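You operate a simulated robot arm through the tools that you are given. There is no shell and no other tool.

You are at the controls of a simulated robot arm. One attempt, no reset.

Task
Put things in order on the top of the side table. At the end: the black mesh stands where the yellow block stood; the yellow block stands where the green pad stood; the green pad stands on top of the blue flow plate; the brake shoe from the top of the side table stands where the black mesh stood; whatever was shut is shut again. Leave all else as you found it, and nothing knocked over.

The check looks at the end state, three seconds after you hand in, the way a careful person would. Anything else that was tipped, shoved, dropped, spilled or broken makes it a failure.

Robot
A 7-joint arm with a two-finger parallel gripper, fixed in place. Base frame: the origin is at the foot of the arm, x ahead of it, y to its left, z up; the work surface is at about z = 0. Units: cm, degrees, N and s.
With the tool pointing down near the work surface it reaches from about 24 to 62 cm from the base axis. Its first joint turns from -66.0 to 66.0 degrees. Payload 2.6 kg.
The TCP is the grasp point between the finger pads, 3 cm short of the fingertips. In the tool frame z runs along the fingers and y along their closing line. Largest opening 9.4 cm; finger width 2.8, thickness 1; the body of the gripper, 5 by 9.6 cm, starts 5.5 cm behind the TCP.
Orientation is told as [roll, pitch, yaw] about the base's x, y, z axes, in that order, counted from this pose: with the fingers straight down and closing along the base's y, the tool's x points along the base's -x, its y along +y and its z along -z.

Tools
- The arm moves only by the tool play_rows. Its argument "deltas" is a list of rows, each a list of 6 numbers: the shift along the base's x, y, z in mm, then the turn, a rotation vector about the base's x, y, z in rad. In form: [[x, y, z, rx, ry, rz], ...]. A call has 1 to 20 rows; each row shifts and turns the commanded pose from where the row before left it. "fingers" is the opening, from 0 (shut) to 1 (fully open), set as the call begins (left out, the last holds). A row lasts 0.2 s, in which the tool goes at most 5 cm and 8.6 degrees; a call with a longer step from one row to the next is refused whole, and so is a gripper value outside its range. Where a pose cannot be reached the arm comes as near as it can. A force on the tool above 40 N (or 10 N above the force at the start of the call, whichever is more), or a blocked arm, ends the call early, and 0.2 s more pass. The fingers move at their own pace (about 7.2 cm/s each) and stop on an object; they squeeze with about 32 N. The grip force told is the motor's: it shows also when the fingers shut on nothing. Time passes only in rows, and 0.2 s behind the last, so rows that do not move let the fingers close. It gives the time, the measured TCP pose, the force on the tool (base axes), the opening and the grip force at its end, in the units of the frame above (readings bear some noise), with the torque about the TCP (base axes, N m) and any sound that the robot's microphone picked up.
- Cameras (640 x 400 px; columns grow to the right, rows downward): "scene" is fixed at [2.13, 41.66, 56.64]; the picture's right is [-0.90, -0.44, 0.00], its down [-0.24, 0.49, -0.84] and it looks along [0.37, -0.76, -0.54] (base axes); focal length 338 px, centre (320, 200). "wrist" rides on the gripper at [7.6, 1.4, -10.2] in the tool frame; the picture's right is [-0.18, 0.98, 0.00], its down [-0.75, -0.14, -0.64] and it looks along [-0.63, -0.12, 0.77] (tool axes); focal length 243 px, centre (320, 200). There is no depth. A picture from a camera that has moved, and an enlarged one, comes with that camera's place and axes in the base frame and with its lens.
- camera(camera): a new picture of that camera. It takes no simulated time.
- close_up(camera, box): a new picture of the part [left, top, right, bottom] of that camera's present view, enlarged. It takes no simulated time.
- close_job(): hands the job in; it is judged then, once.

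Places have to be worked out from the pictures, the camera data and where the tool is seen. Open the gripper and draw the arm clear of the work before you hand the job in, unless the task says otherwise.

The tools are called as name(argument=value, ...) on one line, values as JSON. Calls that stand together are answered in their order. play_rows: Moves the arm, as the interface text tells. Its arguments: {"type":"object","properties":{"deltas":{"type":"array"},"fingers":{"type":"number"}},"required":["deltas"]} The other tools are called the same way: camera (camera) takes a picture; close_up (camera, box) takes an enlarged picture of a part of a camera's view; close_job () hands the job in.

At the start:

```text
t: 0.0
tcp_pos: [41.08, -8.46, 26.06]
orientation: [0.0, -0.1, 0.0]
force: [0.3, 0.4, 0.5]
moment: [-0.05, -0.02, 0.03]
grip_width: 9.41
finger_force: 0.0
```

scene: 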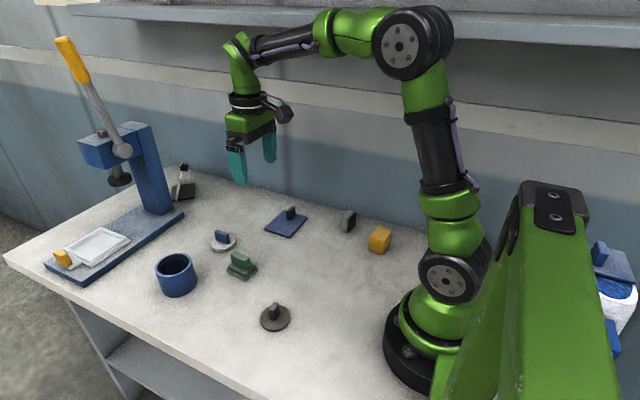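
wrist: 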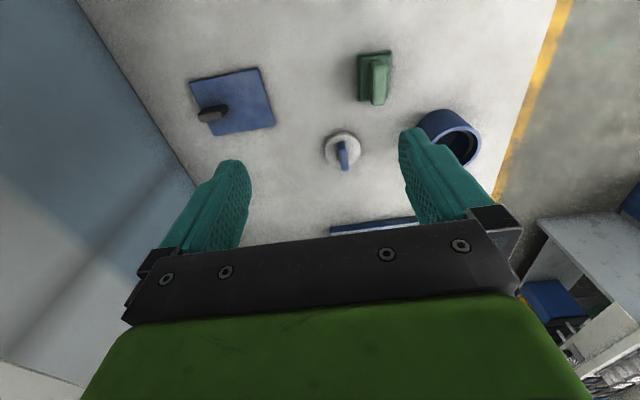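

I start by looking closely at the objects on the table from the scene camera and the wrist camera before moving anything.

close_up(camera="scene", box=[190, 190, 410, 340])

close_up(camera="scene", box=[30, 100, 250, 300])

close_up(camera="scene", box=[420, 180, 640, 400])

close_up(camera="wrist", box=[160, 20, 500, 240])

close_up(camera="wrist", box=[480, 160, 640, 400])

```text
2.67 times, centred on (300, 265) of scene
camera zoom: at [2.13, 41.66, 56.64], right [-0.9, -0.44, 0.0], down [-0.24, 0.49, -0.84], along [0.37, -0.76, -0.54], focal length 902 px, centre (373, 27)
```

zoom: 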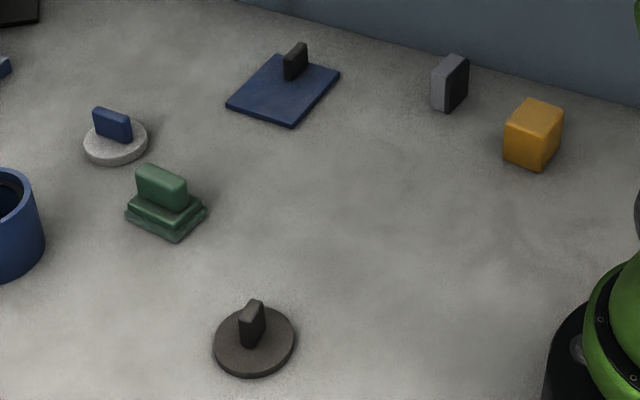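

```text
2.00 times, centred on (140, 200) of scene
camera zoom: at [2.13, 41.66, 56.64], right [-0.9, -0.44, 0.0], down [-0.24, 0.49, -0.84], along [0.37, -0.76, -0.54], focal length 676 px, centre (680, 200)
```

zoom: 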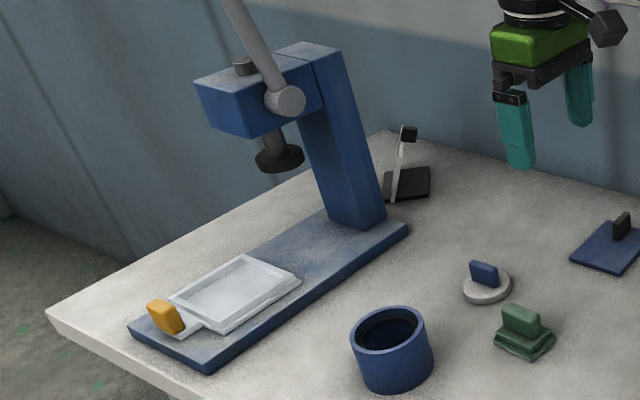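

```text
1.82 times, centred on (530, 290) of scene
camera zoom: at [2.13, 41.66, 56.64], right [-0.9, -0.44, 0.0], down [-0.24, 0.49, -0.84], along [0.37, -0.76, -0.54], focal length 615 px, centre (-62, 36)
```

zoom: 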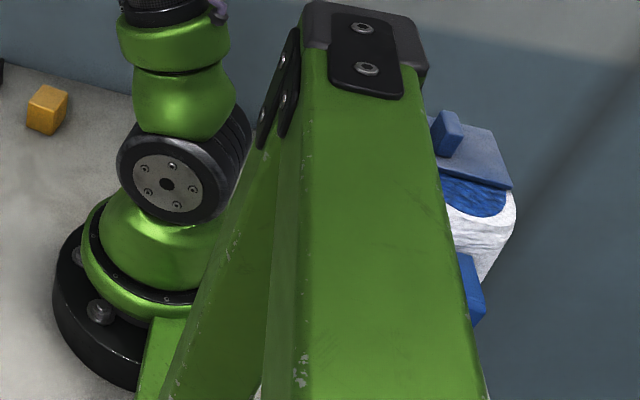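

```text
1.82 times, centred on (330, 130) of wrist
camera zoom: at [33.4, -7.12, 36.31], right [0.18, 0.98, 0.0], down [0.75, -0.14, 0.64], along [0.63, -0.12, -0.77], focal length 441 px, centre (302, 327)
```

zoom: 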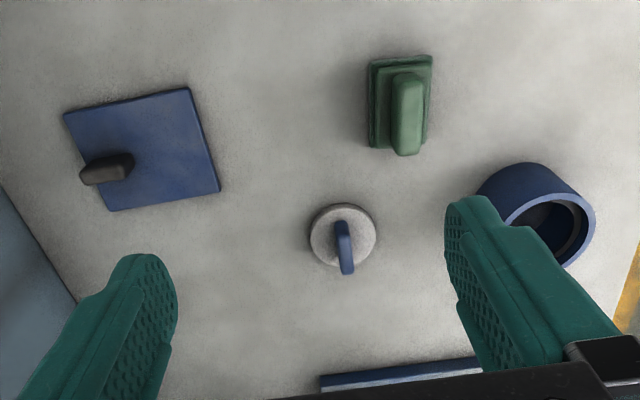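

```text
1.67 times, centred on (560, 280) of wrist
camera zoom: at [33.4, -7.12, 36.31], right [0.18, 0.98, 0.0], down [0.75, -0.14, 0.64], along [0.63, -0.12, -0.77], focal length 404 px, centre (-80, 67)
```

zoom: 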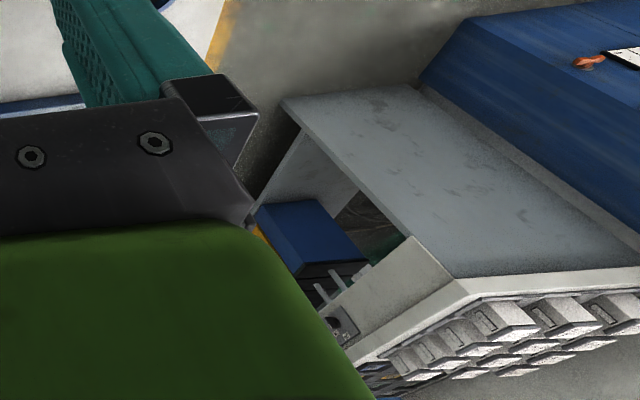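

The table holds several small items with knobs; I need to tell the black mesh and brake shoe apart, so I zoom in further on each.

close_up(camera="scene", box=[325, 200, 405, 265])

close_up(camera="scene", box=[250, 195, 320, 250])

close_up(camera="scene", box=[240, 285, 320, 345])

close_up(camera="scene", box=[195, 220, 275, 290])

close_up(camera="scene", box=[150, 150, 220, 210])

close_up(camera="scene", box=[570, 220, 640, 380])

close_up(camera="scene", box=[0, 260, 240, 400])

```text
6.15 times, centred on (365, 232) of scene
camera zoom: at [2.13, 41.66, 56.64], right [-0.9, -0.44, 0.0], down [-0.24, 0.49, -0.84], along [0.37, -0.76, -0.54], focal length 2081 px, centre (43, 0)
```

zoom: 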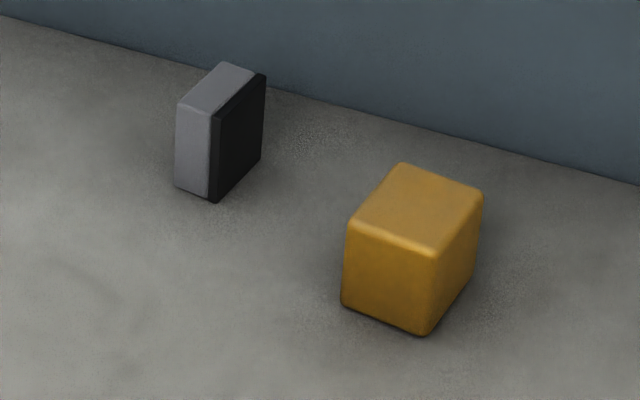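

```text
7.27 times, centred on (285, 222) of scene
camera zoom: at [2.13, 41.66, 56.64], right [-0.9, -0.44, 0.0], down [-0.24, 0.49, -0.84], along [0.37, -0.76, -0.54], focal length 2459 px, centre (574, 36)
```

zoom: 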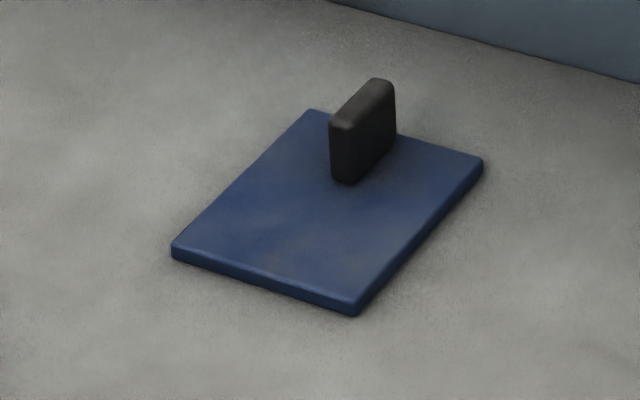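

```text
6.67 times, centred on (280, 315) of scene
camera zoom: at [2.13, 41.66, 56.64], right [-0.9, -0.44, 0.0], down [-0.24, 0.49, -0.84], along [0.37, -0.76, -0.54], focal length 2254 px, centre (587, -567)
```

zoom: 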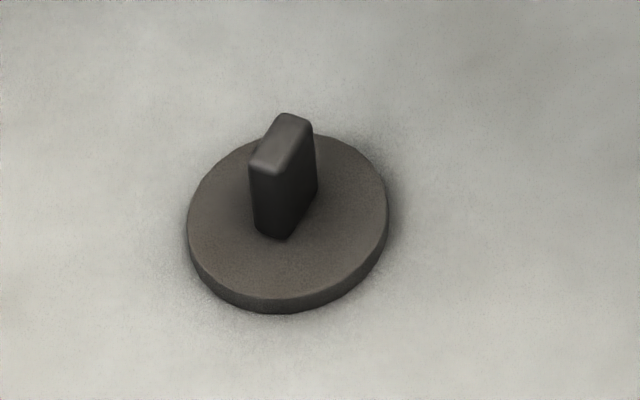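

```text
5.71 times, centred on (235, 255) of scene
camera zoom: at [2.13, 41.66, 56.64], right [-0.9, -0.44, 0.0], down [-0.24, 0.49, -0.84], along [0.37, -0.76, -0.54], focal length 1932 px, centre (806, -114)
```

zoom: 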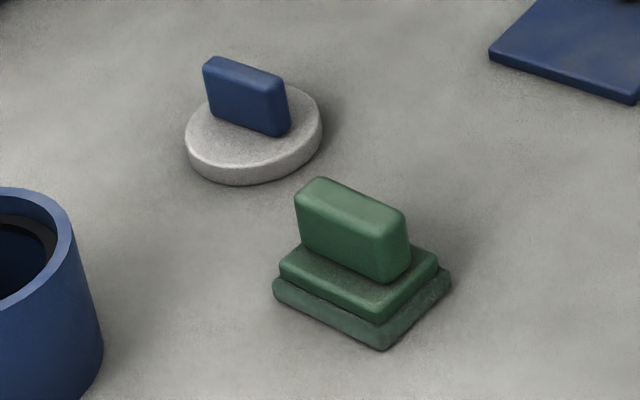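

```text
6.67 times, centred on (185, 180) of scene
camera zoom: at [2.13, 41.66, 56.64], right [-0.9, -0.44, 0.0], down [-0.24, 0.49, -0.84], along [0.37, -0.76, -0.54], focal length 2254 px, centre (1220, 333)
```

zoom: 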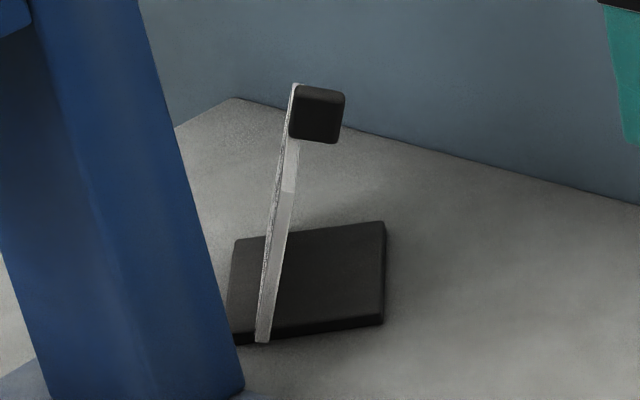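

```text
2.50 times, centred on (605, 300) of scene
camera zoom: at [2.13, 41.66, 56.64], right [-0.9, -0.44, 0.0], down [-0.24, 0.49, -0.84], along [0.37, -0.76, -0.54], focal length 845 px, centre (-392, -50)
```

zoom: 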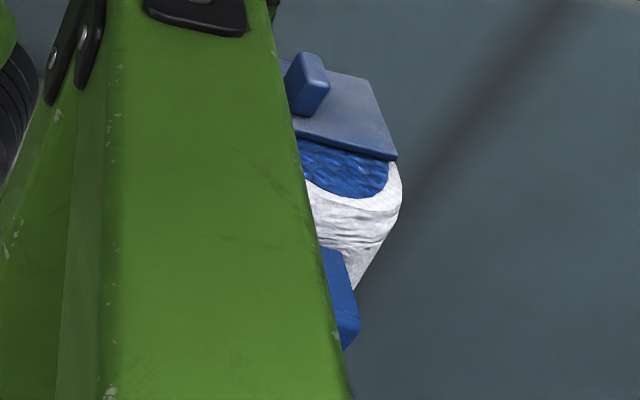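

```text
2.67 times, centred on (120, 330) of scene
camera zoom: at [2.13, 41.66, 56.64], right [-0.9, -0.44, 0.0], down [-0.24, 0.49, -0.84], along [0.37, -0.76, -0.54], focal length 902 px, centre (853, -147)
```

zoom: 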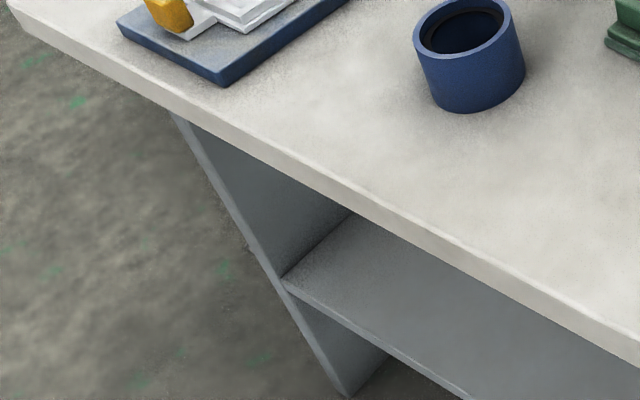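

I read the table as follows: green pad near (43.9, -2.4), blue plate x 39.8–47.7 / y -27.6…-17.6 with its knob on the -y side, yellow block near (17.6, -24.9), a grey/black slab near (27.6, -28.6) and a dark disc with a knob near (29.5, 6). I move high up to look at the dark disc with the wrist camera, tool yawed -90, to confirm which item is the mesh.

play_rows(deltas=[[-11, 20, -8, 0, 0, -0.1428], [-11, 20, -8, 0, 0, -0.1428], [-11, 20, -8, 0, 0, -0.1428], [-11, 20, -8, 0, 0, -0.1428], [-11, 20, -8, 0, 0, -0.1428], [-11, 20, -8, 0, 0, -0.1428], [-11, 20, -8, 0, 0, -0.1428], [-11, 20, -8, 0, 0, -0.1428], [-11, 20, -8, 0, 0, -0.1428], [-11, 20, -8, 0, 0, -0.1428], [-11, 20, -8, 0, 0, -0.1428], [0, 0, 0, 0, 0, 0]])

camera(camera="wrist")

camera(camera="scene")

```text
t: 2.6
tcp_pos: [29.24, 13.6, 17.34]
orientation: [0.1, 0.0, -90.0]
force: [0.5, -0.3, -0.4]
moment: [0.04, -0.02, 0.0]
grip_width: 9.41
finger_force: 0.0
```

```text
taken
camera wrist: at [30.51, 21.2, 27.65], right [0.98, -0.19, 0.0], down [-0.14, -0.75, 0.64], along [-0.12, -0.63, -0.77], focal length 243 px, centre (320, 200)
```

wrist: 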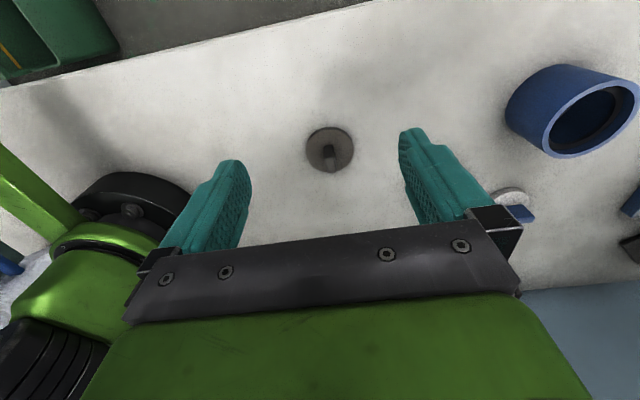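

```text
taken
```

scene: 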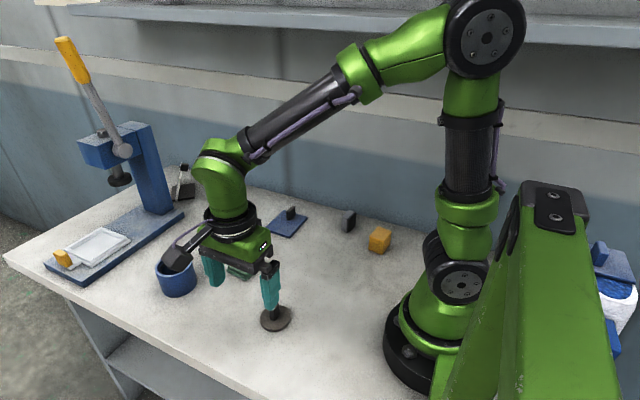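

The dark disc is in view; I enlarge it to check its surface.

close_up(camera="wrist", box=[290, 110, 370, 185])

close_up(camera="wrist", box=[480, 50, 640, 280])

```text
5.33 times, centred on (330, 148) of wrist
camera zoom: at [30.51, 21.2, 27.65], right [0.98, -0.19, 0.0], down [-0.14, -0.75, 0.64], along [-0.12, -0.63, -0.77], focal length 1294 px, centre (267, 480)
```

zoom: 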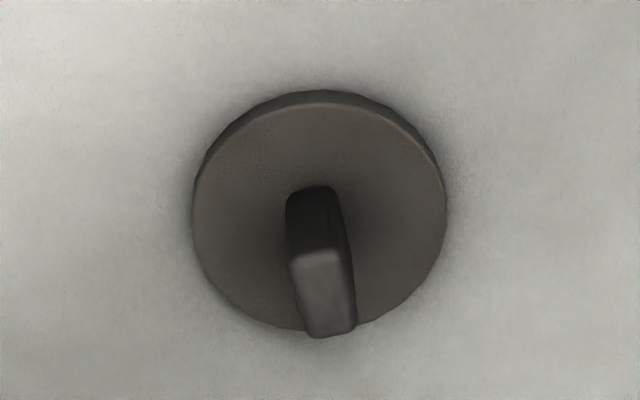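

```text
1.74 times, centred on (560, 165) of wrist
camera zoom: at [30.51, 21.2, 27.65], right [0.98, -0.19, 0.0], down [-0.14, -0.75, 0.64], along [-0.12, -0.63, -0.77], focal length 422 px, centre (-97, 261)
```

zoom: 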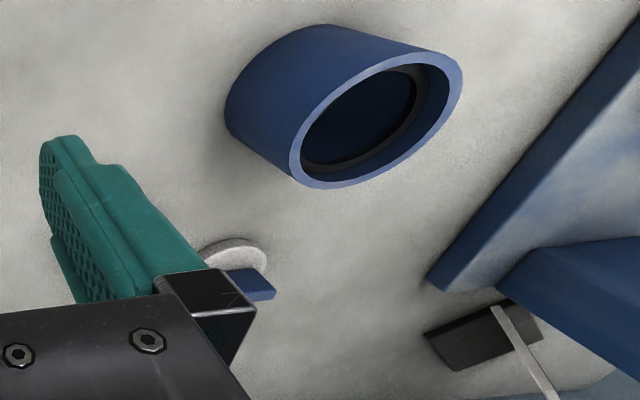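

The disc is dark brown-grey with a black knob, without obvious weave. The item by the press looks like a little lamp or lever. I look at the surroundings in this view for twins that would help with naming.

close_up(camera="wrist", box=[0, 0, 160, 100])

close_up(camera="wrist", box=[0, 180, 160, 340])

close_up(camera="wrist", box=[590, 160, 640, 290])

close_up(camera="scene", box=[0, 0, 640, 60])

```text
4.00 times, centred on (80, 50) of wrist
camera zoom: at [30.51, 21.2, 27.65], right [0.98, -0.19, 0.0], down [-0.14, -0.75, 0.64], along [-0.12, -0.63, -0.77], focal length 970 px, centre (1280, 800)
```

zoom: 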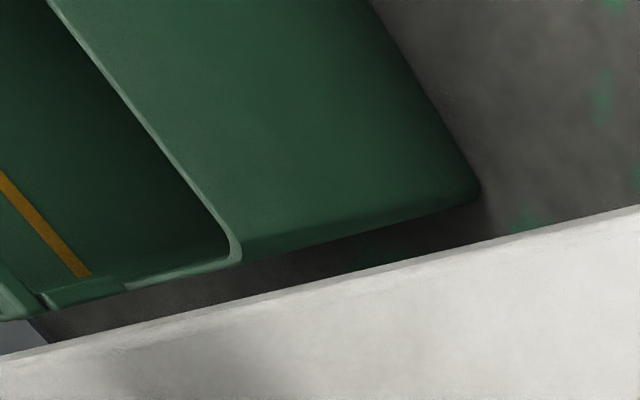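

```text
2.50 times, centred on (80, 260) of wrist
camera zoom: at [30.51, 21.2, 27.65], right [0.98, -0.19, 0.0], down [-0.14, -0.75, 0.64], along [-0.12, -0.63, -0.77], focal length 606 px, centre (920, 50)
```

zoom: 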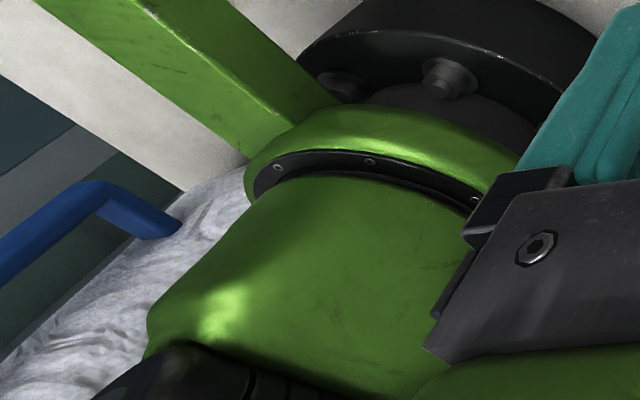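

```text
3.08 times, centred on (615, 225) of wrist
camera zoom: at [30.51, 21.2, 27.65], right [0.98, -0.19, 0.0], down [-0.14, -0.75, 0.64], along [-0.12, -0.63, -0.77], focal length 746 px, centre (-588, 123)
```

zoom: 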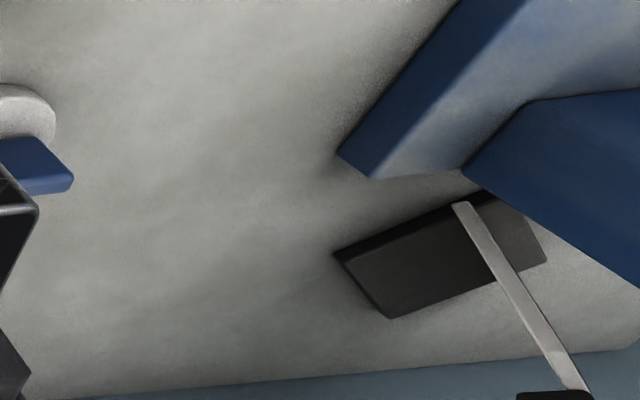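

```text
1.00 times, centred on (320, 30) of scene (not enlarged: the box is as wide or as high as the picture)
camera zoom: at [2.13, 41.66, 56.64], right [-0.9, -0.44, 0.0], down [-0.24, 0.49, -0.84], along [0.37, -0.76, -0.54], focal length 338 px, centre (320, 370)
```

zoom: 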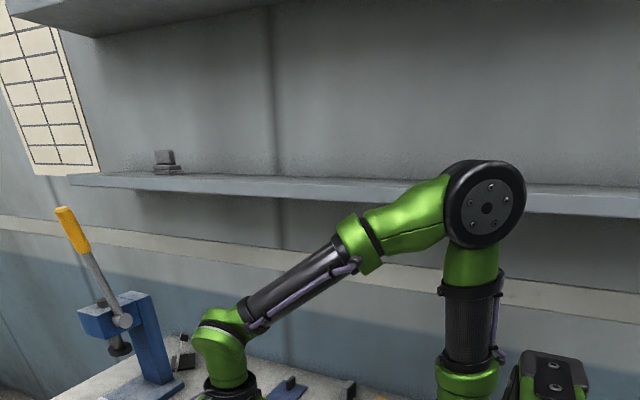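

The tall view shows a wall shelf with a small grey object on it, possibly the twin brake shoe. I zoom in there.

close_up(camera="scene", box=[140, 0, 190, 6])

close_up(camera="scene", box=[0, 340, 640, 400])

close_up(camera="scene", box=[0, 0, 60, 400])

close_up(camera="scene", box=[580, 0, 640, 400])

```text
12.80 times, centred on (165, 3) of scene
camera zoom: at [2.13, 41.66, 56.64], right [-0.9, -0.44, 0.0], down [-0.24, 0.49, -0.84], along [0.37, -0.76, -0.54], focal length 4328 px, centre (2304, 2722)
```

zoom: 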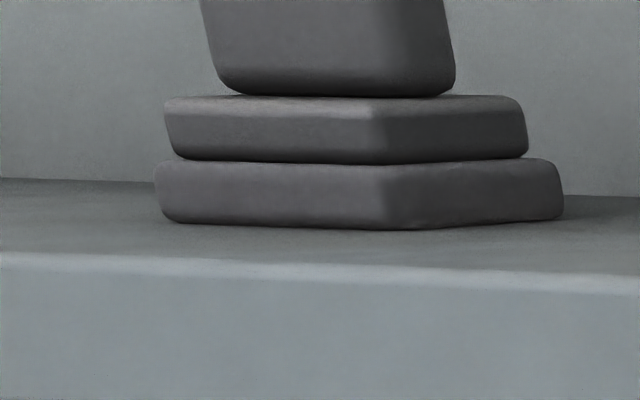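

```text
1.00 times, centred on (320, 370) of scene (not enlarged: the box is as wide or as high as the picture)
camera zoom: at [2.13, 41.66, 56.64], right [-0.9, -0.44, 0.0], down [-0.24, 0.49, -0.84], along [0.37, -0.76, -0.54], focal length 338 px, centre (320, 30)
```

zoom: 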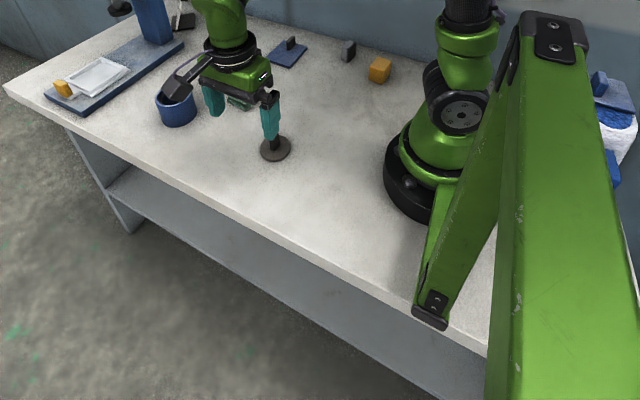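

```text
1.00 times, centred on (30, 200) of scene (not enlarged: the box is as wide or as high as the picture)
camera zoom: at [2.13, 41.66, 56.64], right [-0.9, -0.44, 0.0], down [-0.24, 0.49, -0.84], along [0.37, -0.76, -0.54], focal length 338 px, centre (610, 200)
```

zoom: 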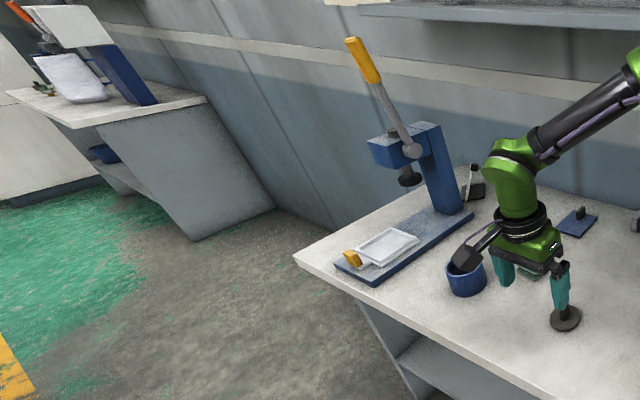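

```text
1.00 times, centred on (610, 200) of scene (not enlarged: the box is as wide or as high as the picture)
camera zoom: at [2.13, 41.66, 56.64], right [-0.9, -0.44, 0.0], down [-0.24, 0.49, -0.84], along [0.37, -0.76, -0.54], focal length 338 px, centre (30, 200)
```

zoom: 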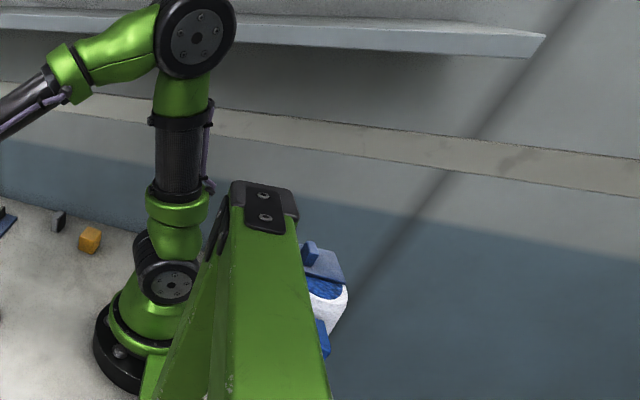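

The shelf object is only a grey pad twin, out of scope. Now I go over to the slab and yellow block to look at them closely before deciding which is the mesh and which the brake shoe.

play_rows(deltas=[[-2, -30, -2, 0, 0, 0], [-2, -30, -2, 0, 0, 0], [-2, -30, -2, 0, 0, 0], [-2, -30, -2, 0, 0, 0], [-2, -30, -2, 0, 0, 0], [0, -30, -2, 0, 0, 0], [0, -30, -2, 0, 0, 0], [0, -30, -2, 0, 0, 0], [0, -30, -2, 0, 0, 0], [0, -30, -2, 0, 0, 0], [0, 0, 0, 0, 0, 0]])

camera(camera="wrist")

close_up(camera="wrist", box=[240, 130, 400, 230])

```text
t: 5.0
tcp_pos: [28.0, -16.57, 15.49]
orientation: [0.0, 0.0, -89.9]
force: [0.2, 0.5, -0.3]
moment: [-0.02, 0.03, 0.01]
grip_width: 9.41
finger_force: 0.1
```

```text
taken
camera wrist: at [29.4, -9.05, 25.7], right [0.98, -0.18, 0.0], down [-0.14, -0.75, 0.64], along [-0.12, -0.63, -0.77], focal length 243 px, centre (320, 200)
```

wrist: 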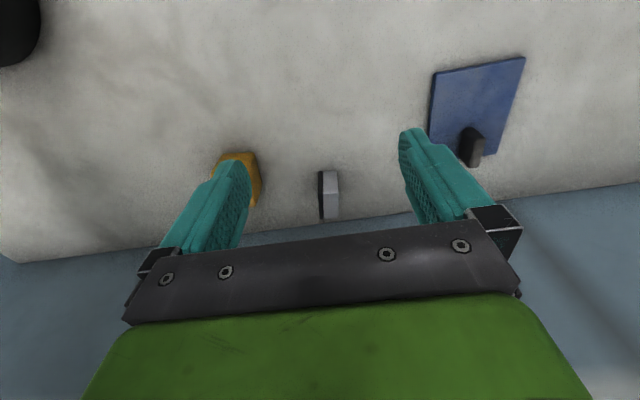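

```text
4.00 times, centred on (320, 180) of wrist
camera zoom: at [29.4, -9.05, 25.7], right [0.98, -0.18, 0.0], down [-0.14, -0.75, 0.64], along [-0.12, -0.63, -0.77], focal length 970 px, centre (320, 280)
```

zoom: 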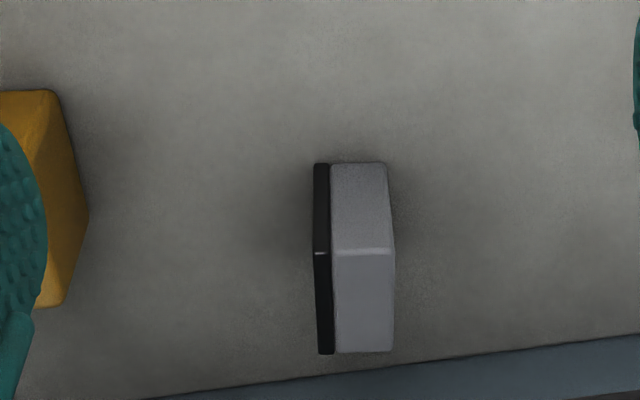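

The slab is a grey backing with a thin black lining, so it is the brake shoe; the dark disc with the black knob is the black mesh. The wrist view also lets me correct the scene camera (points come out about 1 cm nearer): green pad ≈ (43.0, -1.7), yellow ≈ (17.1, -23.8), mesh ≈ (29.0, 6.8). I turn back to yaw 0 and look at the green pad closely.

play_rows(deltas=[[5.5, 15, -3, 0, 0, 0.1428], [5.5, 15, -3, 0, 0, 0.1428], [5.5, 15, -3, 0, 0, 0.1428], [5.5, 15, -3, 0, 0, 0.1428], [5.5, 15, -3, 0, 0, 0.1428], [5.5, 15, -3, 0, 0, 0.1428], [5.5, 15, -3, 0, 0, 0.1428], [5.5, 15, -3, 0, 0, 0.1428], [5.5, 15, -3, 0, 0, 0.1428], [5.5, 15, -3, 0, 0, 0.1428], [5.5, 15, -3, 0, 0, 0.1428], [0, 0, 0, 0, 0, 0]])

camera(camera="wrist")

close_up(camera="wrist", box=[240, 130, 400, 230])

```text
t: 7.6
tcp_pos: [34.22, -0.13, 12.05]
orientation: [-0.1, 0.0, 0.1]
force: [-0.4, -0.1, 0.7]
moment: [0.0, 0.01, -0.02]
grip_width: 9.37
finger_force: 0.0
```

```text
taken
camera wrist: at [26.47, 1.19, 22.33], right [0.18, 0.98, 0.0], down [0.75, -0.14, 0.64], along [0.63, -0.12, -0.77], focal length 243 px, centre (320, 200)
```

wrist: 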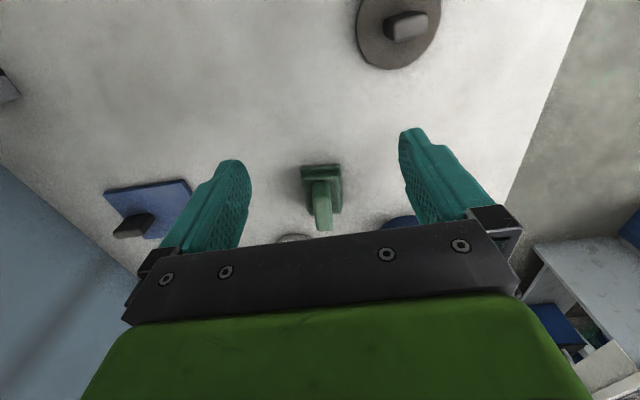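

```text
4.00 times, centred on (320, 180) of wrist
camera zoom: at [26.47, 1.19, 22.33], right [0.18, 0.98, 0.0], down [0.75, -0.14, 0.64], along [0.63, -0.12, -0.77], focal length 970 px, centre (320, 280)
```

zoom: 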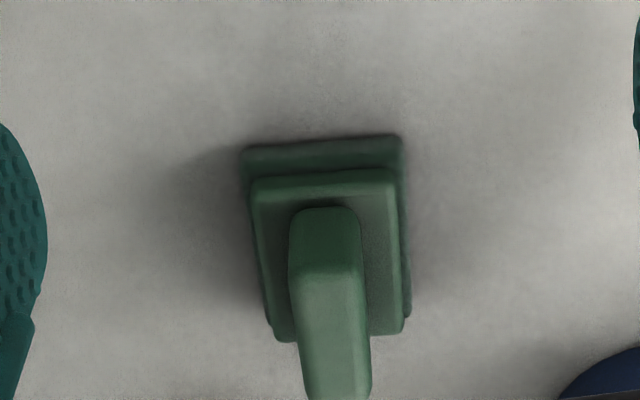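

The pad sits at about (42.95, -1.6), turned about -4.5°, its knob 1.7 cm wide along y, top at z ≈ 4.3 and the tier below at z ≈ 1.9. I go above it and down to TCP z ≈ 7.5 with open fingers for a check before gripping.

play_rows(deltas=[[22, -3.6, 0, 0, 0, -0.0192], [22, -3.6, 0, 0, 0, -0.0192], [22, -3.6, 0, 0, 0, -0.0192], [22.5, -3.7, 0, 0, 0, -0.0192], [0, 0, -15, 0, 0, 0], [0, 0, -15, 0, 0, 0], [0, 0, -15, 0, 0, 0], [0, 0, 0, 0, 0, 0]])

camera(camera="wrist")

close_up(camera="scene", box=[170, 170, 330, 300])

```text
t: 9.4
tcp_pos: [42.86, -1.31, 7.52]
orientation: [0.0, 0.0, -4.5]
force: [1.1, -1.2, -0.8]
moment: [-0.02, -0.03, -0.01]
grip_width: 9.42
finger_force: 0.1
```

```text
taken
camera wrist: at [35.28, 0.5, 17.76], right [0.26, 0.97, 0.0], down [0.74, -0.2, 0.64], along [0.62, -0.17, -0.77], focal length 243 px, centre (320, 200)
```

wrist: 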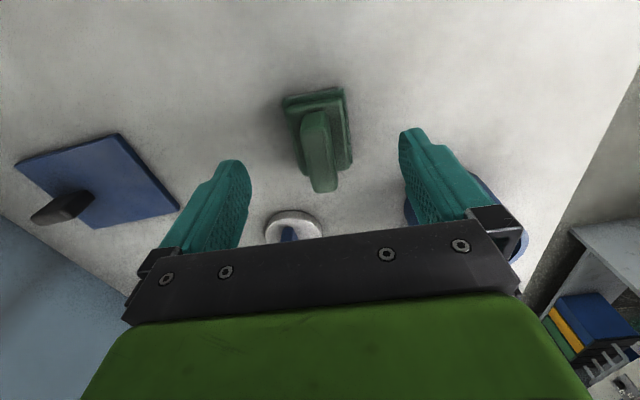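

```text
3.08 times, centred on (250, 235) of scene
camera zoom: at [2.13, 41.66, 56.64], right [-0.9, -0.44, 0.0], down [-0.24, 0.49, -0.84], along [0.37, -0.76, -0.54], focal length 1040 px, centre (535, 92)
```

zoom: 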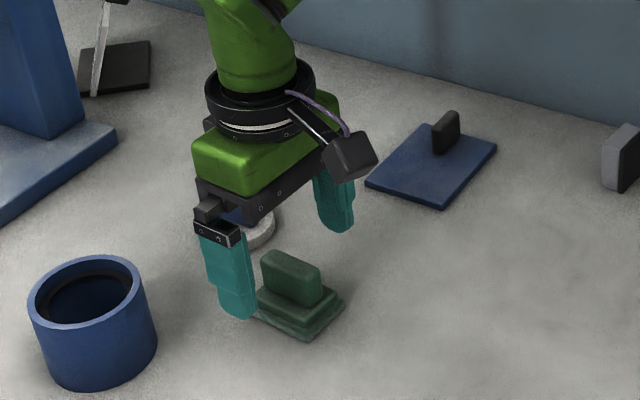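

The fingers straddle the knob; I enlarge to check the centring before going down.

close_up(camera="wrist", box=[240, 70, 410, 210])

```text
2.86 times, centred on (325, 140) of wrist
camera zoom: at [35.28, 0.5, 17.76], right [0.26, 0.97, 0.0], down [0.74, -0.2, 0.64], along [0.62, -0.17, -0.77], focal length 693 px, centre (306, 371)
```

zoom: 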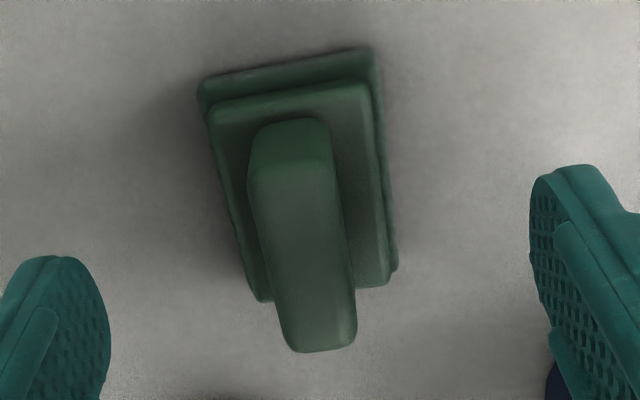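

Knob centre is about 3 mm further in x and 1 mm in -y from the TCP, with about 1.5° more turn. I correct, go down to TCP z ≈ 5.2 (tips just above the tier), then close in a following call.

play_rows(deltas=[[3, -1, 0, 0, 0, -0.026], [0, 0, -8, 0, 0, 0], [0, 0, -8, 0, 0, 0], [0, 0, -7, 0, 0, 0], [0, 0, 0, 0, 0, 0]])

play_rows(deltas=[[0, 0, 0, 0, 0, 0], [0, 0, 0, 0, 0, 0], [0, 0, 0, 0, 0, 0], [0, 0, 0, 0, 0, 0], [0, 0, 0, 0, 0, 0]], fingers=0)

camera(camera="wrist")

```text
t: 10.6
tcp_pos: [43.19, -1.47, 5.02]
orientation: [0.0, 0.1, -5.9]
force: [0.3, 0.4, -0.9]
moment: [-0.01, -0.02, 0.02]
grip_width: 9.41
finger_force: 0.1
```

```text
t: 11.8
tcp_pos: [43.18, -1.6, 5.13]
orientation: [0.0, 0.0, -5.9]
force: [0.8, 0.1, 0.4]
moment: [-0.04, 0.02, 0.03]
grip_width: 2.17
finger_force: 31.7
```

```text
taken
camera wrist: at [35.71, 0.63, 15.41], right [0.28, 0.96, 0.0], down [0.73, -0.22, 0.64], along [0.62, -0.18, -0.77], focal length 243 px, centre (320, 200)
```

wrist: 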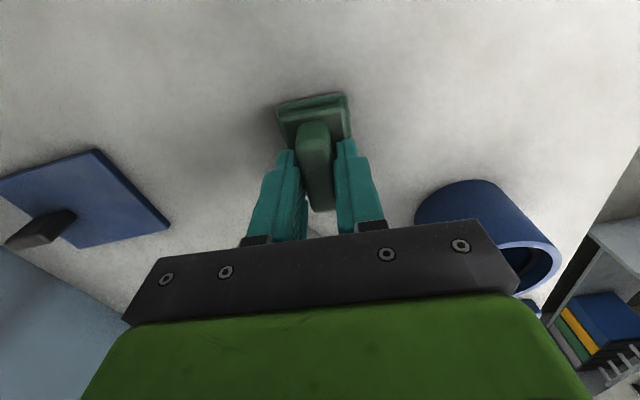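

The pad is gripped (2.2 cm, 32 N). I lift it about 7 cm and carry it over the free +y half of the blue plate, turning it square, then check.

play_rows(deltas=[[0, 0, 8, 0, 0, 0], [0, 0, 15, 0, 0, 0], [0, 0, 20, 0, 0, 0], [0, 0, 25, 0, 0, 0], [-0.3, -15, 0, 0, 0, 0.01], [-0.3, -20, 0, 0, 0, 0.012], [-0.3, -20, 0, 0, 0, 0.012], [-0.3, -20, 0, 0, 0, 0.012], [-0.3, -20, 0, 0, 0, 0.012], [-0.3, -20, 0, 0, 0, 0.012], [-0.3, -20, 0, 0, 0, 0.012], [-0.3, -20, 0, 0, 0, 0.012], [-0.2, -15, 0, 0, 0, 0.009], [0, -10, 0, 0, 0, 0], [0, 0, 0, 0, 0, 0]])

camera(camera="wrist")

close_up(camera="scene", box=[220, 150, 350, 260])

```text
t: 15.0
tcp_pos: [43.08, -19.81, 12.02]
orientation: [0.0, 0.0, 0.0]
force: [-0.2, 0.2, -0.9]
moment: [-0.02, 0.01, -0.02]
grip_width: 2.19
finger_force: 32.1
```

```text
taken
camera wrist: at [35.46, -18.38, 22.27], right [0.18, 0.98, 0.0], down [0.75, -0.14, 0.64], along [0.63, -0.12, -0.77], focal length 243 px, centre (320, 200)
```

wrist: 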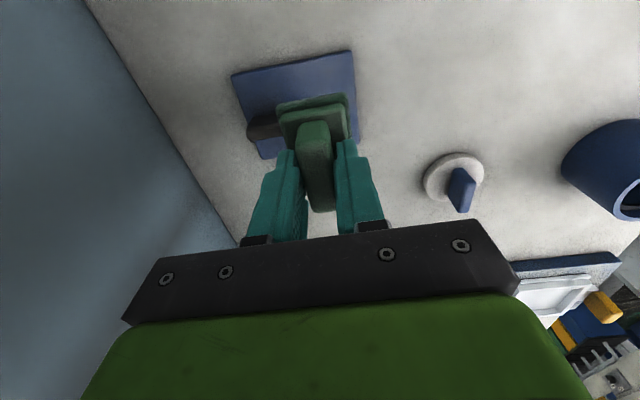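

```text
3.64 times, centred on (285, 205) of scene
camera zoom: at [2.13, 41.66, 56.64], right [-0.9, -0.44, 0.0], down [-0.24, 0.49, -0.84], along [0.37, -0.76, -0.54], focal length 1230 px, centre (447, 182)
```

zoom: 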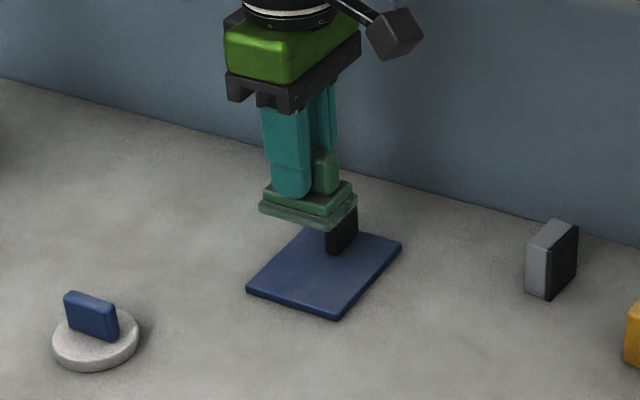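

The plate top spans y -26.4…-16.55 with its knob starting near y = -22.6; the held pad is centred near y = -20.0. I shift it 4 mm toward +y and lower it to just above the plate.

play_rows(deltas=[[-1, 4, 0, 0, 0, 0], [0, 0, -15, 0, 0, 0], [0, 0, -15, 0, 0, 0], [0, 0, -12, 0, 0, 0], [0, 0, -8, 0, 0, 0], [0, 0, -5, 0, 0, 0], [0, 0, 0, 0, 0, 0]])

close_up(camera="scene", box=[240, 180, 340, 250])

close_up(camera="wrist", box=[220, 40, 400, 220])

```text
t: 16.6
tcp_pos: [42.77, -19.26, 6.4]
orientation: [0.0, 0.1, 0.0]
force: [-0.1, 0.0, 0.0]
moment: [0.01, 0.01, -0.01]
grip_width: 2.18
finger_force: 32.1
```

```text
5.71 times, centred on (290, 215) of scene
camera zoom: at [2.13, 41.66, 56.64], right [-0.9, -0.44, 0.0], down [-0.24, 0.49, -0.84], along [0.37, -0.76, -0.54], focal length 1932 px, centre (491, 114)
```

zoom: 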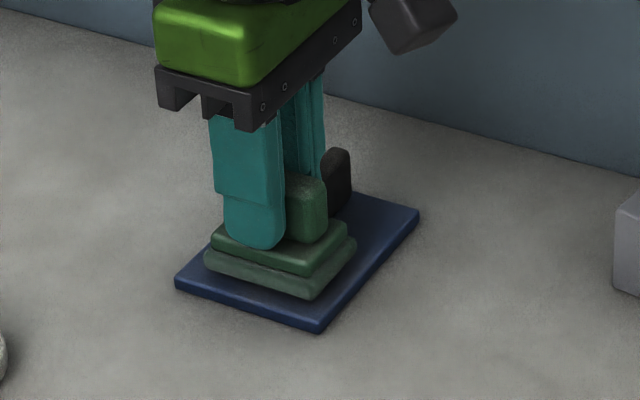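

```text
2.22 times, centred on (310, 130) of wrist
camera zoom: at [35.13, -17.85, 16.69], right [0.18, 0.98, 0.0], down [0.75, -0.14, 0.64], along [0.63, -0.12, -0.77], focal length 539 px, centre (342, 356)
```

zoom: 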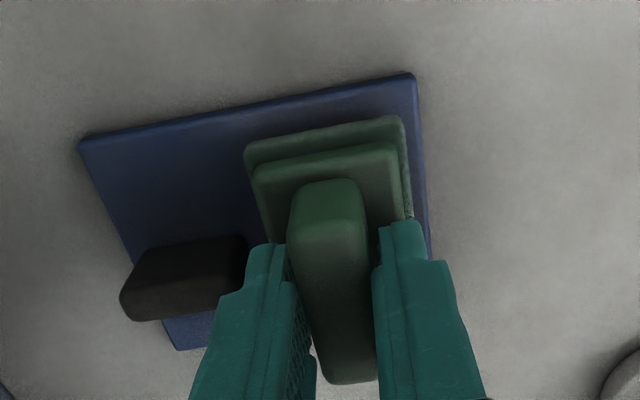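

The pad hovers ~7 mm over the plate, clear of the plate's knob by about 1 cm. I nudge 1.5 mm in -y, then lower slowly watching the force.

play_rows(deltas=[[1, -1.5, 0, 0, 0, 0], [0, 0, -2, 0, 0, 0], [0, 0, -2, 0, 0, 0], [0, 0, 0, 0, 0, 0]])

play_rows(deltas=[[0, 0, -1, 0, 0, 0], [0, 0, 0, 0, 0, 0]])

play_rows(deltas=[[0, 0, -1, 0, 0, 0], [0, 0, 0, 0, 0, 0]])

```text
t: 17.6
tcp_pos: [42.89, -19.3, 5.98]
orientation: [0.0, 0.0, 0.0]
force: [0.3, 0.7, -0.5]
moment: [-0.02, -0.04, -0.02]
grip_width: 2.17
finger_force: 31.6
```

```text
t: 18.2
tcp_pos: [43.02, -19.36, 5.94]
orientation: [0.0, -0.1, 0.0]
force: [-2.3, 2.7, 7.6]
moment: [0.05, 0.22, -0.06]
grip_width: 2.18
finger_force: 32.6
```

```text
t: 18.8
tcp_pos: [42.95, -19.3, 5.9]
orientation: [-0.1, -0.2, 0.0]
force: [-3.5, -0.8, 15.8]
moment: [-0.01, 0.33, -0.03]
grip_width: 2.18
finger_force: 31.6
```

Contact with the plate at TCP z ≈ 5.9 (16 N). I ease up 1 mm and open the fingers just to ~3 cm so they stay clear of the plate's knob.

play_rows(deltas=[[0, 0, 1, 0, 0, 0], [0, 0, 0, 0, 0, 0]])

play_rows(deltas=[[0, 0, 0, 0, 0, 0], [0, 0, 0, 0, 0, 0], [0, 0, 0, 0, 0, 0]], fingers=0.31)

close_up(camera="wrist", box=[220, 40, 400, 220])

close_up(camera="scene", box=[240, 180, 340, 250])

```text
t: 19.4
tcp_pos: [42.99, -19.4, 5.91]
orientation: [0.0, -0.1, 0.0]
force: [-2.0, -1.7, 15.0]
moment: [-0.04, 0.03, -0.03]
grip_width: 2.18
finger_force: 32.4
```

```text
t: 20.2
tcp_pos: [42.92, -19.34, 5.98]
orientation: [0.0, 0.0, 0.0]
force: [0.8, 0.4, 0.1]
moment: [0.02, -0.01, -0.01]
grip_width: 2.93
finger_force: 0.1
```

```text
2.22 times, centred on (310, 130) of wrist
camera zoom: at [35.28, -17.91, 16.14], right [0.18, 0.98, 0.0], down [0.75, -0.14, 0.64], along [0.63, -0.12, -0.77], focal length 539 px, centre (342, 356)
```

zoom: 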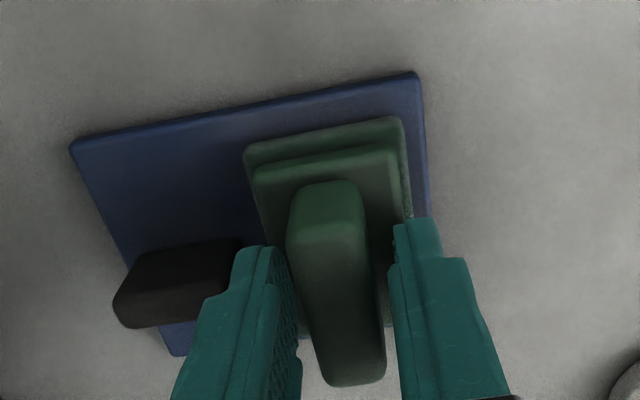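

```text
5.71 times, centred on (290, 215) of scene
camera zoom: at [2.13, 41.66, 56.64], right [-0.9, -0.44, 0.0], down [-0.24, 0.49, -0.84], along [0.37, -0.76, -0.54], focal length 1932 px, centre (491, 114)
```

zoom: 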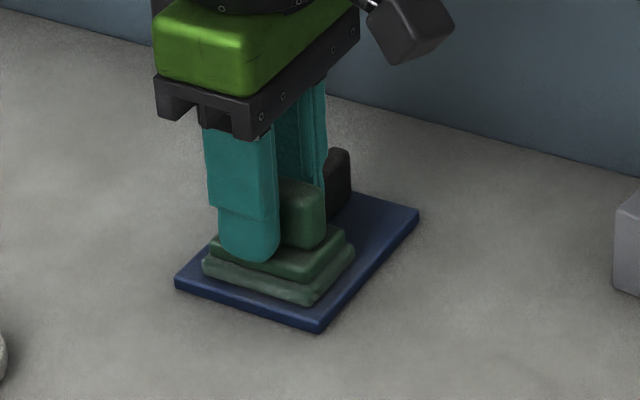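

The pad stands on the plate, fingers clear on both sides. I lift straight up, then swing over towards the yellow block with yaw -90 to view it from above.

play_rows(deltas=[[0, 0, 5, 0, 0, 0], [0, 0, 15, 0, 0, 0], [0, 0, 25, 0, 0, 0], [0, 0, 30, 0, 0, 0], [0, 0, 0, 0, 0, 0]])

play_rows(deltas=[[-19, 2.8, 0, 0, 0, -0.131], [-19, 2.8, 0, 0, 0, -0.131], [-19, 2.8, 0, 0, 0, -0.131], [-19, 2.8, 0, 0, 0, -0.131], [-19, 2.8, 0, 0, 0, -0.131], [-19, 2.8, 0, 0, 0, -0.131], [-19, 2.8, 0, 0, 0, -0.131], [-19, 2.8, 0, 0, 0, -0.131], [-19, 2.8, 0, 0, 0, -0.131], [-19, 2.8, 0, 0, 0, -0.131], [-19, 2.8, 0, 0, 0, -0.131], [-19, 2.8, 0, 0, 0, -0.131], [0, 0, 0, 0, 0, 0]], fingers=1)

camera(camera="wrist")

camera(camera="scene")

```text
t: 21.4
tcp_pos: [42.89, -19.53, 13.27]
orientation: [0.0, 0.0, 0.0]
force: [-0.3, -0.1, 0.5]
moment: [0.0, -0.02, 0.0]
grip_width: 2.91
finger_force: 0.2
```

```text
t: 24.2
tcp_pos: [19.95, -15.85, 13.45]
orientation: [0.0, -0.1, -90.2]
force: [-0.2, 0.0, 0.8]
moment: [0.01, 0.01, -0.04]
grip_width: 9.4
finger_force: 0.0
```

```text
taken
camera wrist: at [21.34, -8.26, 23.75], right [0.98, -0.19, 0.0], down [-0.14, -0.75, 0.64], along [-0.12, -0.63, -0.77], focal length 243 px, centre (320, 200)
```

wrist: 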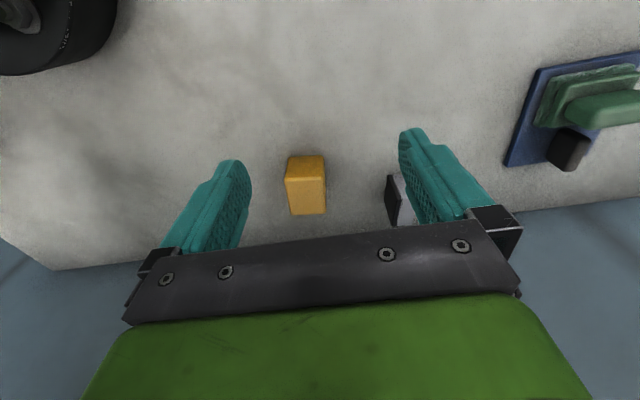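

```text
taken
```

scene: 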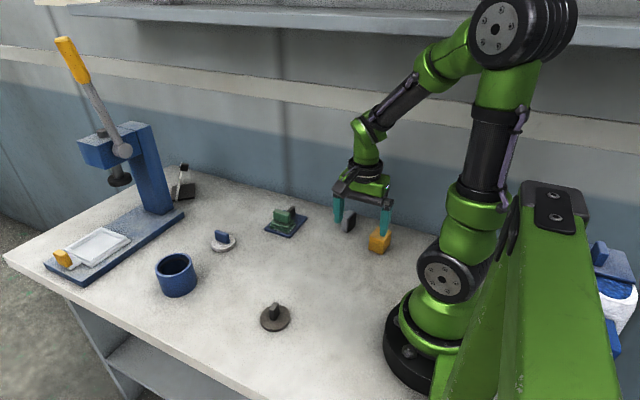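

The pad stays put on the plate. The yellow block is now between the fingers in view; I enlarge it to measure its place and turn.

close_up(camera="wrist", box=[260, 130, 420, 230])

close_up(camera="scene", box=[250, 190, 330, 250])

```text
4.00 times, centred on (340, 180) of wrist
camera zoom: at [21.34, -8.26, 23.75], right [0.98, -0.19, 0.0], down [-0.14, -0.75, 0.64], along [-0.12, -0.63, -0.77], focal length 970 px, centre (240, 280)
```

zoom: 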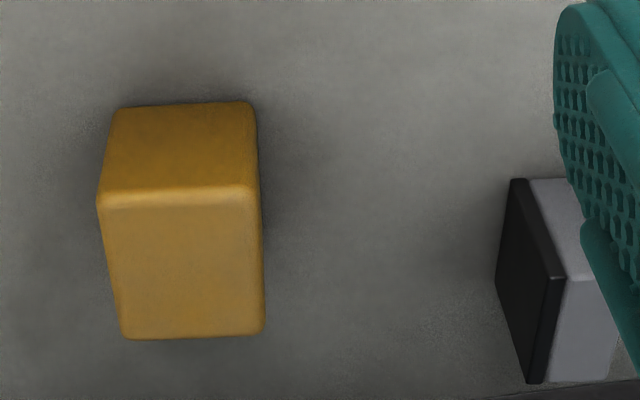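

```text
6.67 times, centred on (290, 220) of scene
camera zoom: at [2.13, 41.66, 56.64], right [-0.9, -0.44, 0.0], down [-0.24, 0.49, -0.84], along [0.37, -0.76, -0.54], focal length 2254 px, centre (520, 67)
```

zoom: 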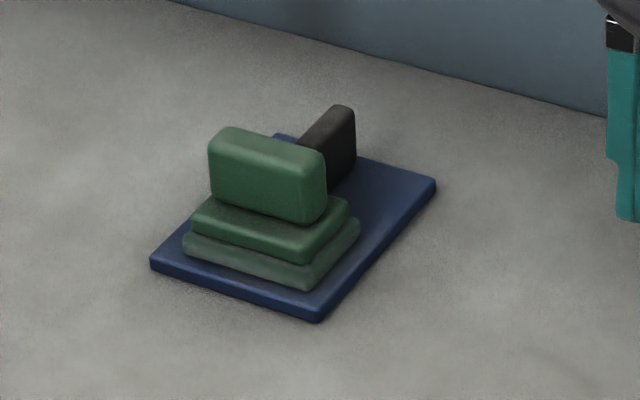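

Yellow block: top centre ≈ (17.0, -23.65), about 3.9 (x) by 4.6 (y) by 4.2 high, turned about -8.3°. I go above it, align, and come down part way to check.

play_rows(deltas=[[-7.4, -19.5, 0, 0, 0, -0.0355], [-7.4, -19.5, 0, 0, 0, -0.0355], [-7.4, -19.5, 0, 0, 0, -0.0355], [-7.3, -19.5, 0, 0, 0, -0.0355], [0, 0, -15, 0, 0, 0], [0, 0, -15, 0, 0, 0], [0, 0, -15, 0, 0, 0], [0, 0, 0, 0, 0, 0]])

camera(camera="wrist")

close_up(camera="scene", box=[310, 160, 430, 280])

```text
t: 26.0
tcp_pos: [16.94, -23.68, 8.86]
orientation: [0.0, 0.0, -98.3]
force: [0.5, 0.2, -0.4]
moment: [0.02, 0.01, -0.04]
grip_width: 9.41
finger_force: 0.1
```

```text
taken
camera wrist: at [19.43, -16.45, 19.11], right [0.95, -0.32, 0.0], down [-0.25, -0.73, 0.64], along [-0.21, -0.61, -0.77], focal length 243 px, centre (320, 200)
```

wrist: 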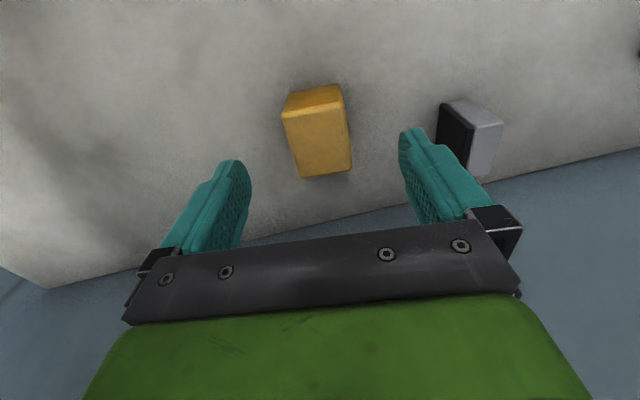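

```text
3.33 times, centred on (370, 220) of scene
camera zoom: at [2.13, 41.66, 56.64], right [-0.9, -0.44, 0.0], down [-0.24, 0.49, -0.84], along [0.37, -0.76, -0.54], focal length 1127 px, centre (153, 133)
```

zoom: 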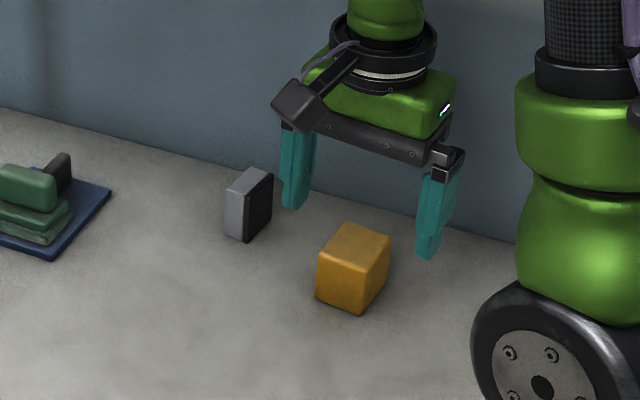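

The block is centred between the fingers to within 2–3 mm. I nudge 2 mm in +y, go down to TCP z ≈ 3.4, then close.

play_rows(deltas=[[0, 2, -14, 0, 0, 0], [0, 0, -14, 0, 0, 0], [0, 0, -14, 0, 0, 0], [0, 0, -8, 0, 0, 0], [0, 0, -4, 0, 0, 0], [0, 0, 0, 0, 0, 0]])

camera(camera="wrist")

```text
t: 27.4
tcp_pos: [17.14, -23.47, 3.45]
orientation: [0.0, 0.0, -98.1]
force: [0.4, 0.4, -0.2]
moment: [0.0, 0.01, 0.0]
grip_width: 9.39
finger_force: 0.0
```

```text
taken
camera wrist: at [19.58, -16.21, 13.71], right [0.95, -0.32, 0.0], down [-0.25, -0.73, 0.64], along [-0.21, -0.61, -0.77], focal length 243 px, centre (320, 200)
```

wrist: 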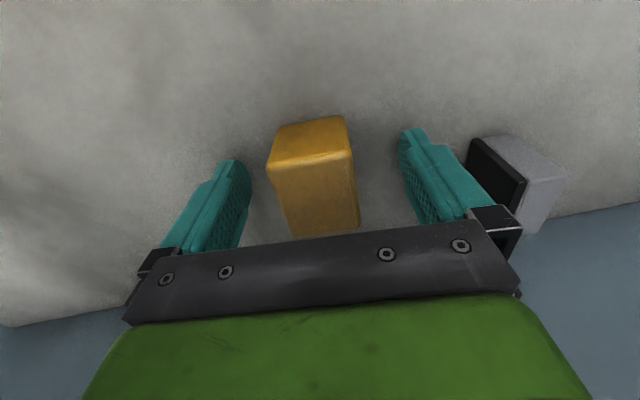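

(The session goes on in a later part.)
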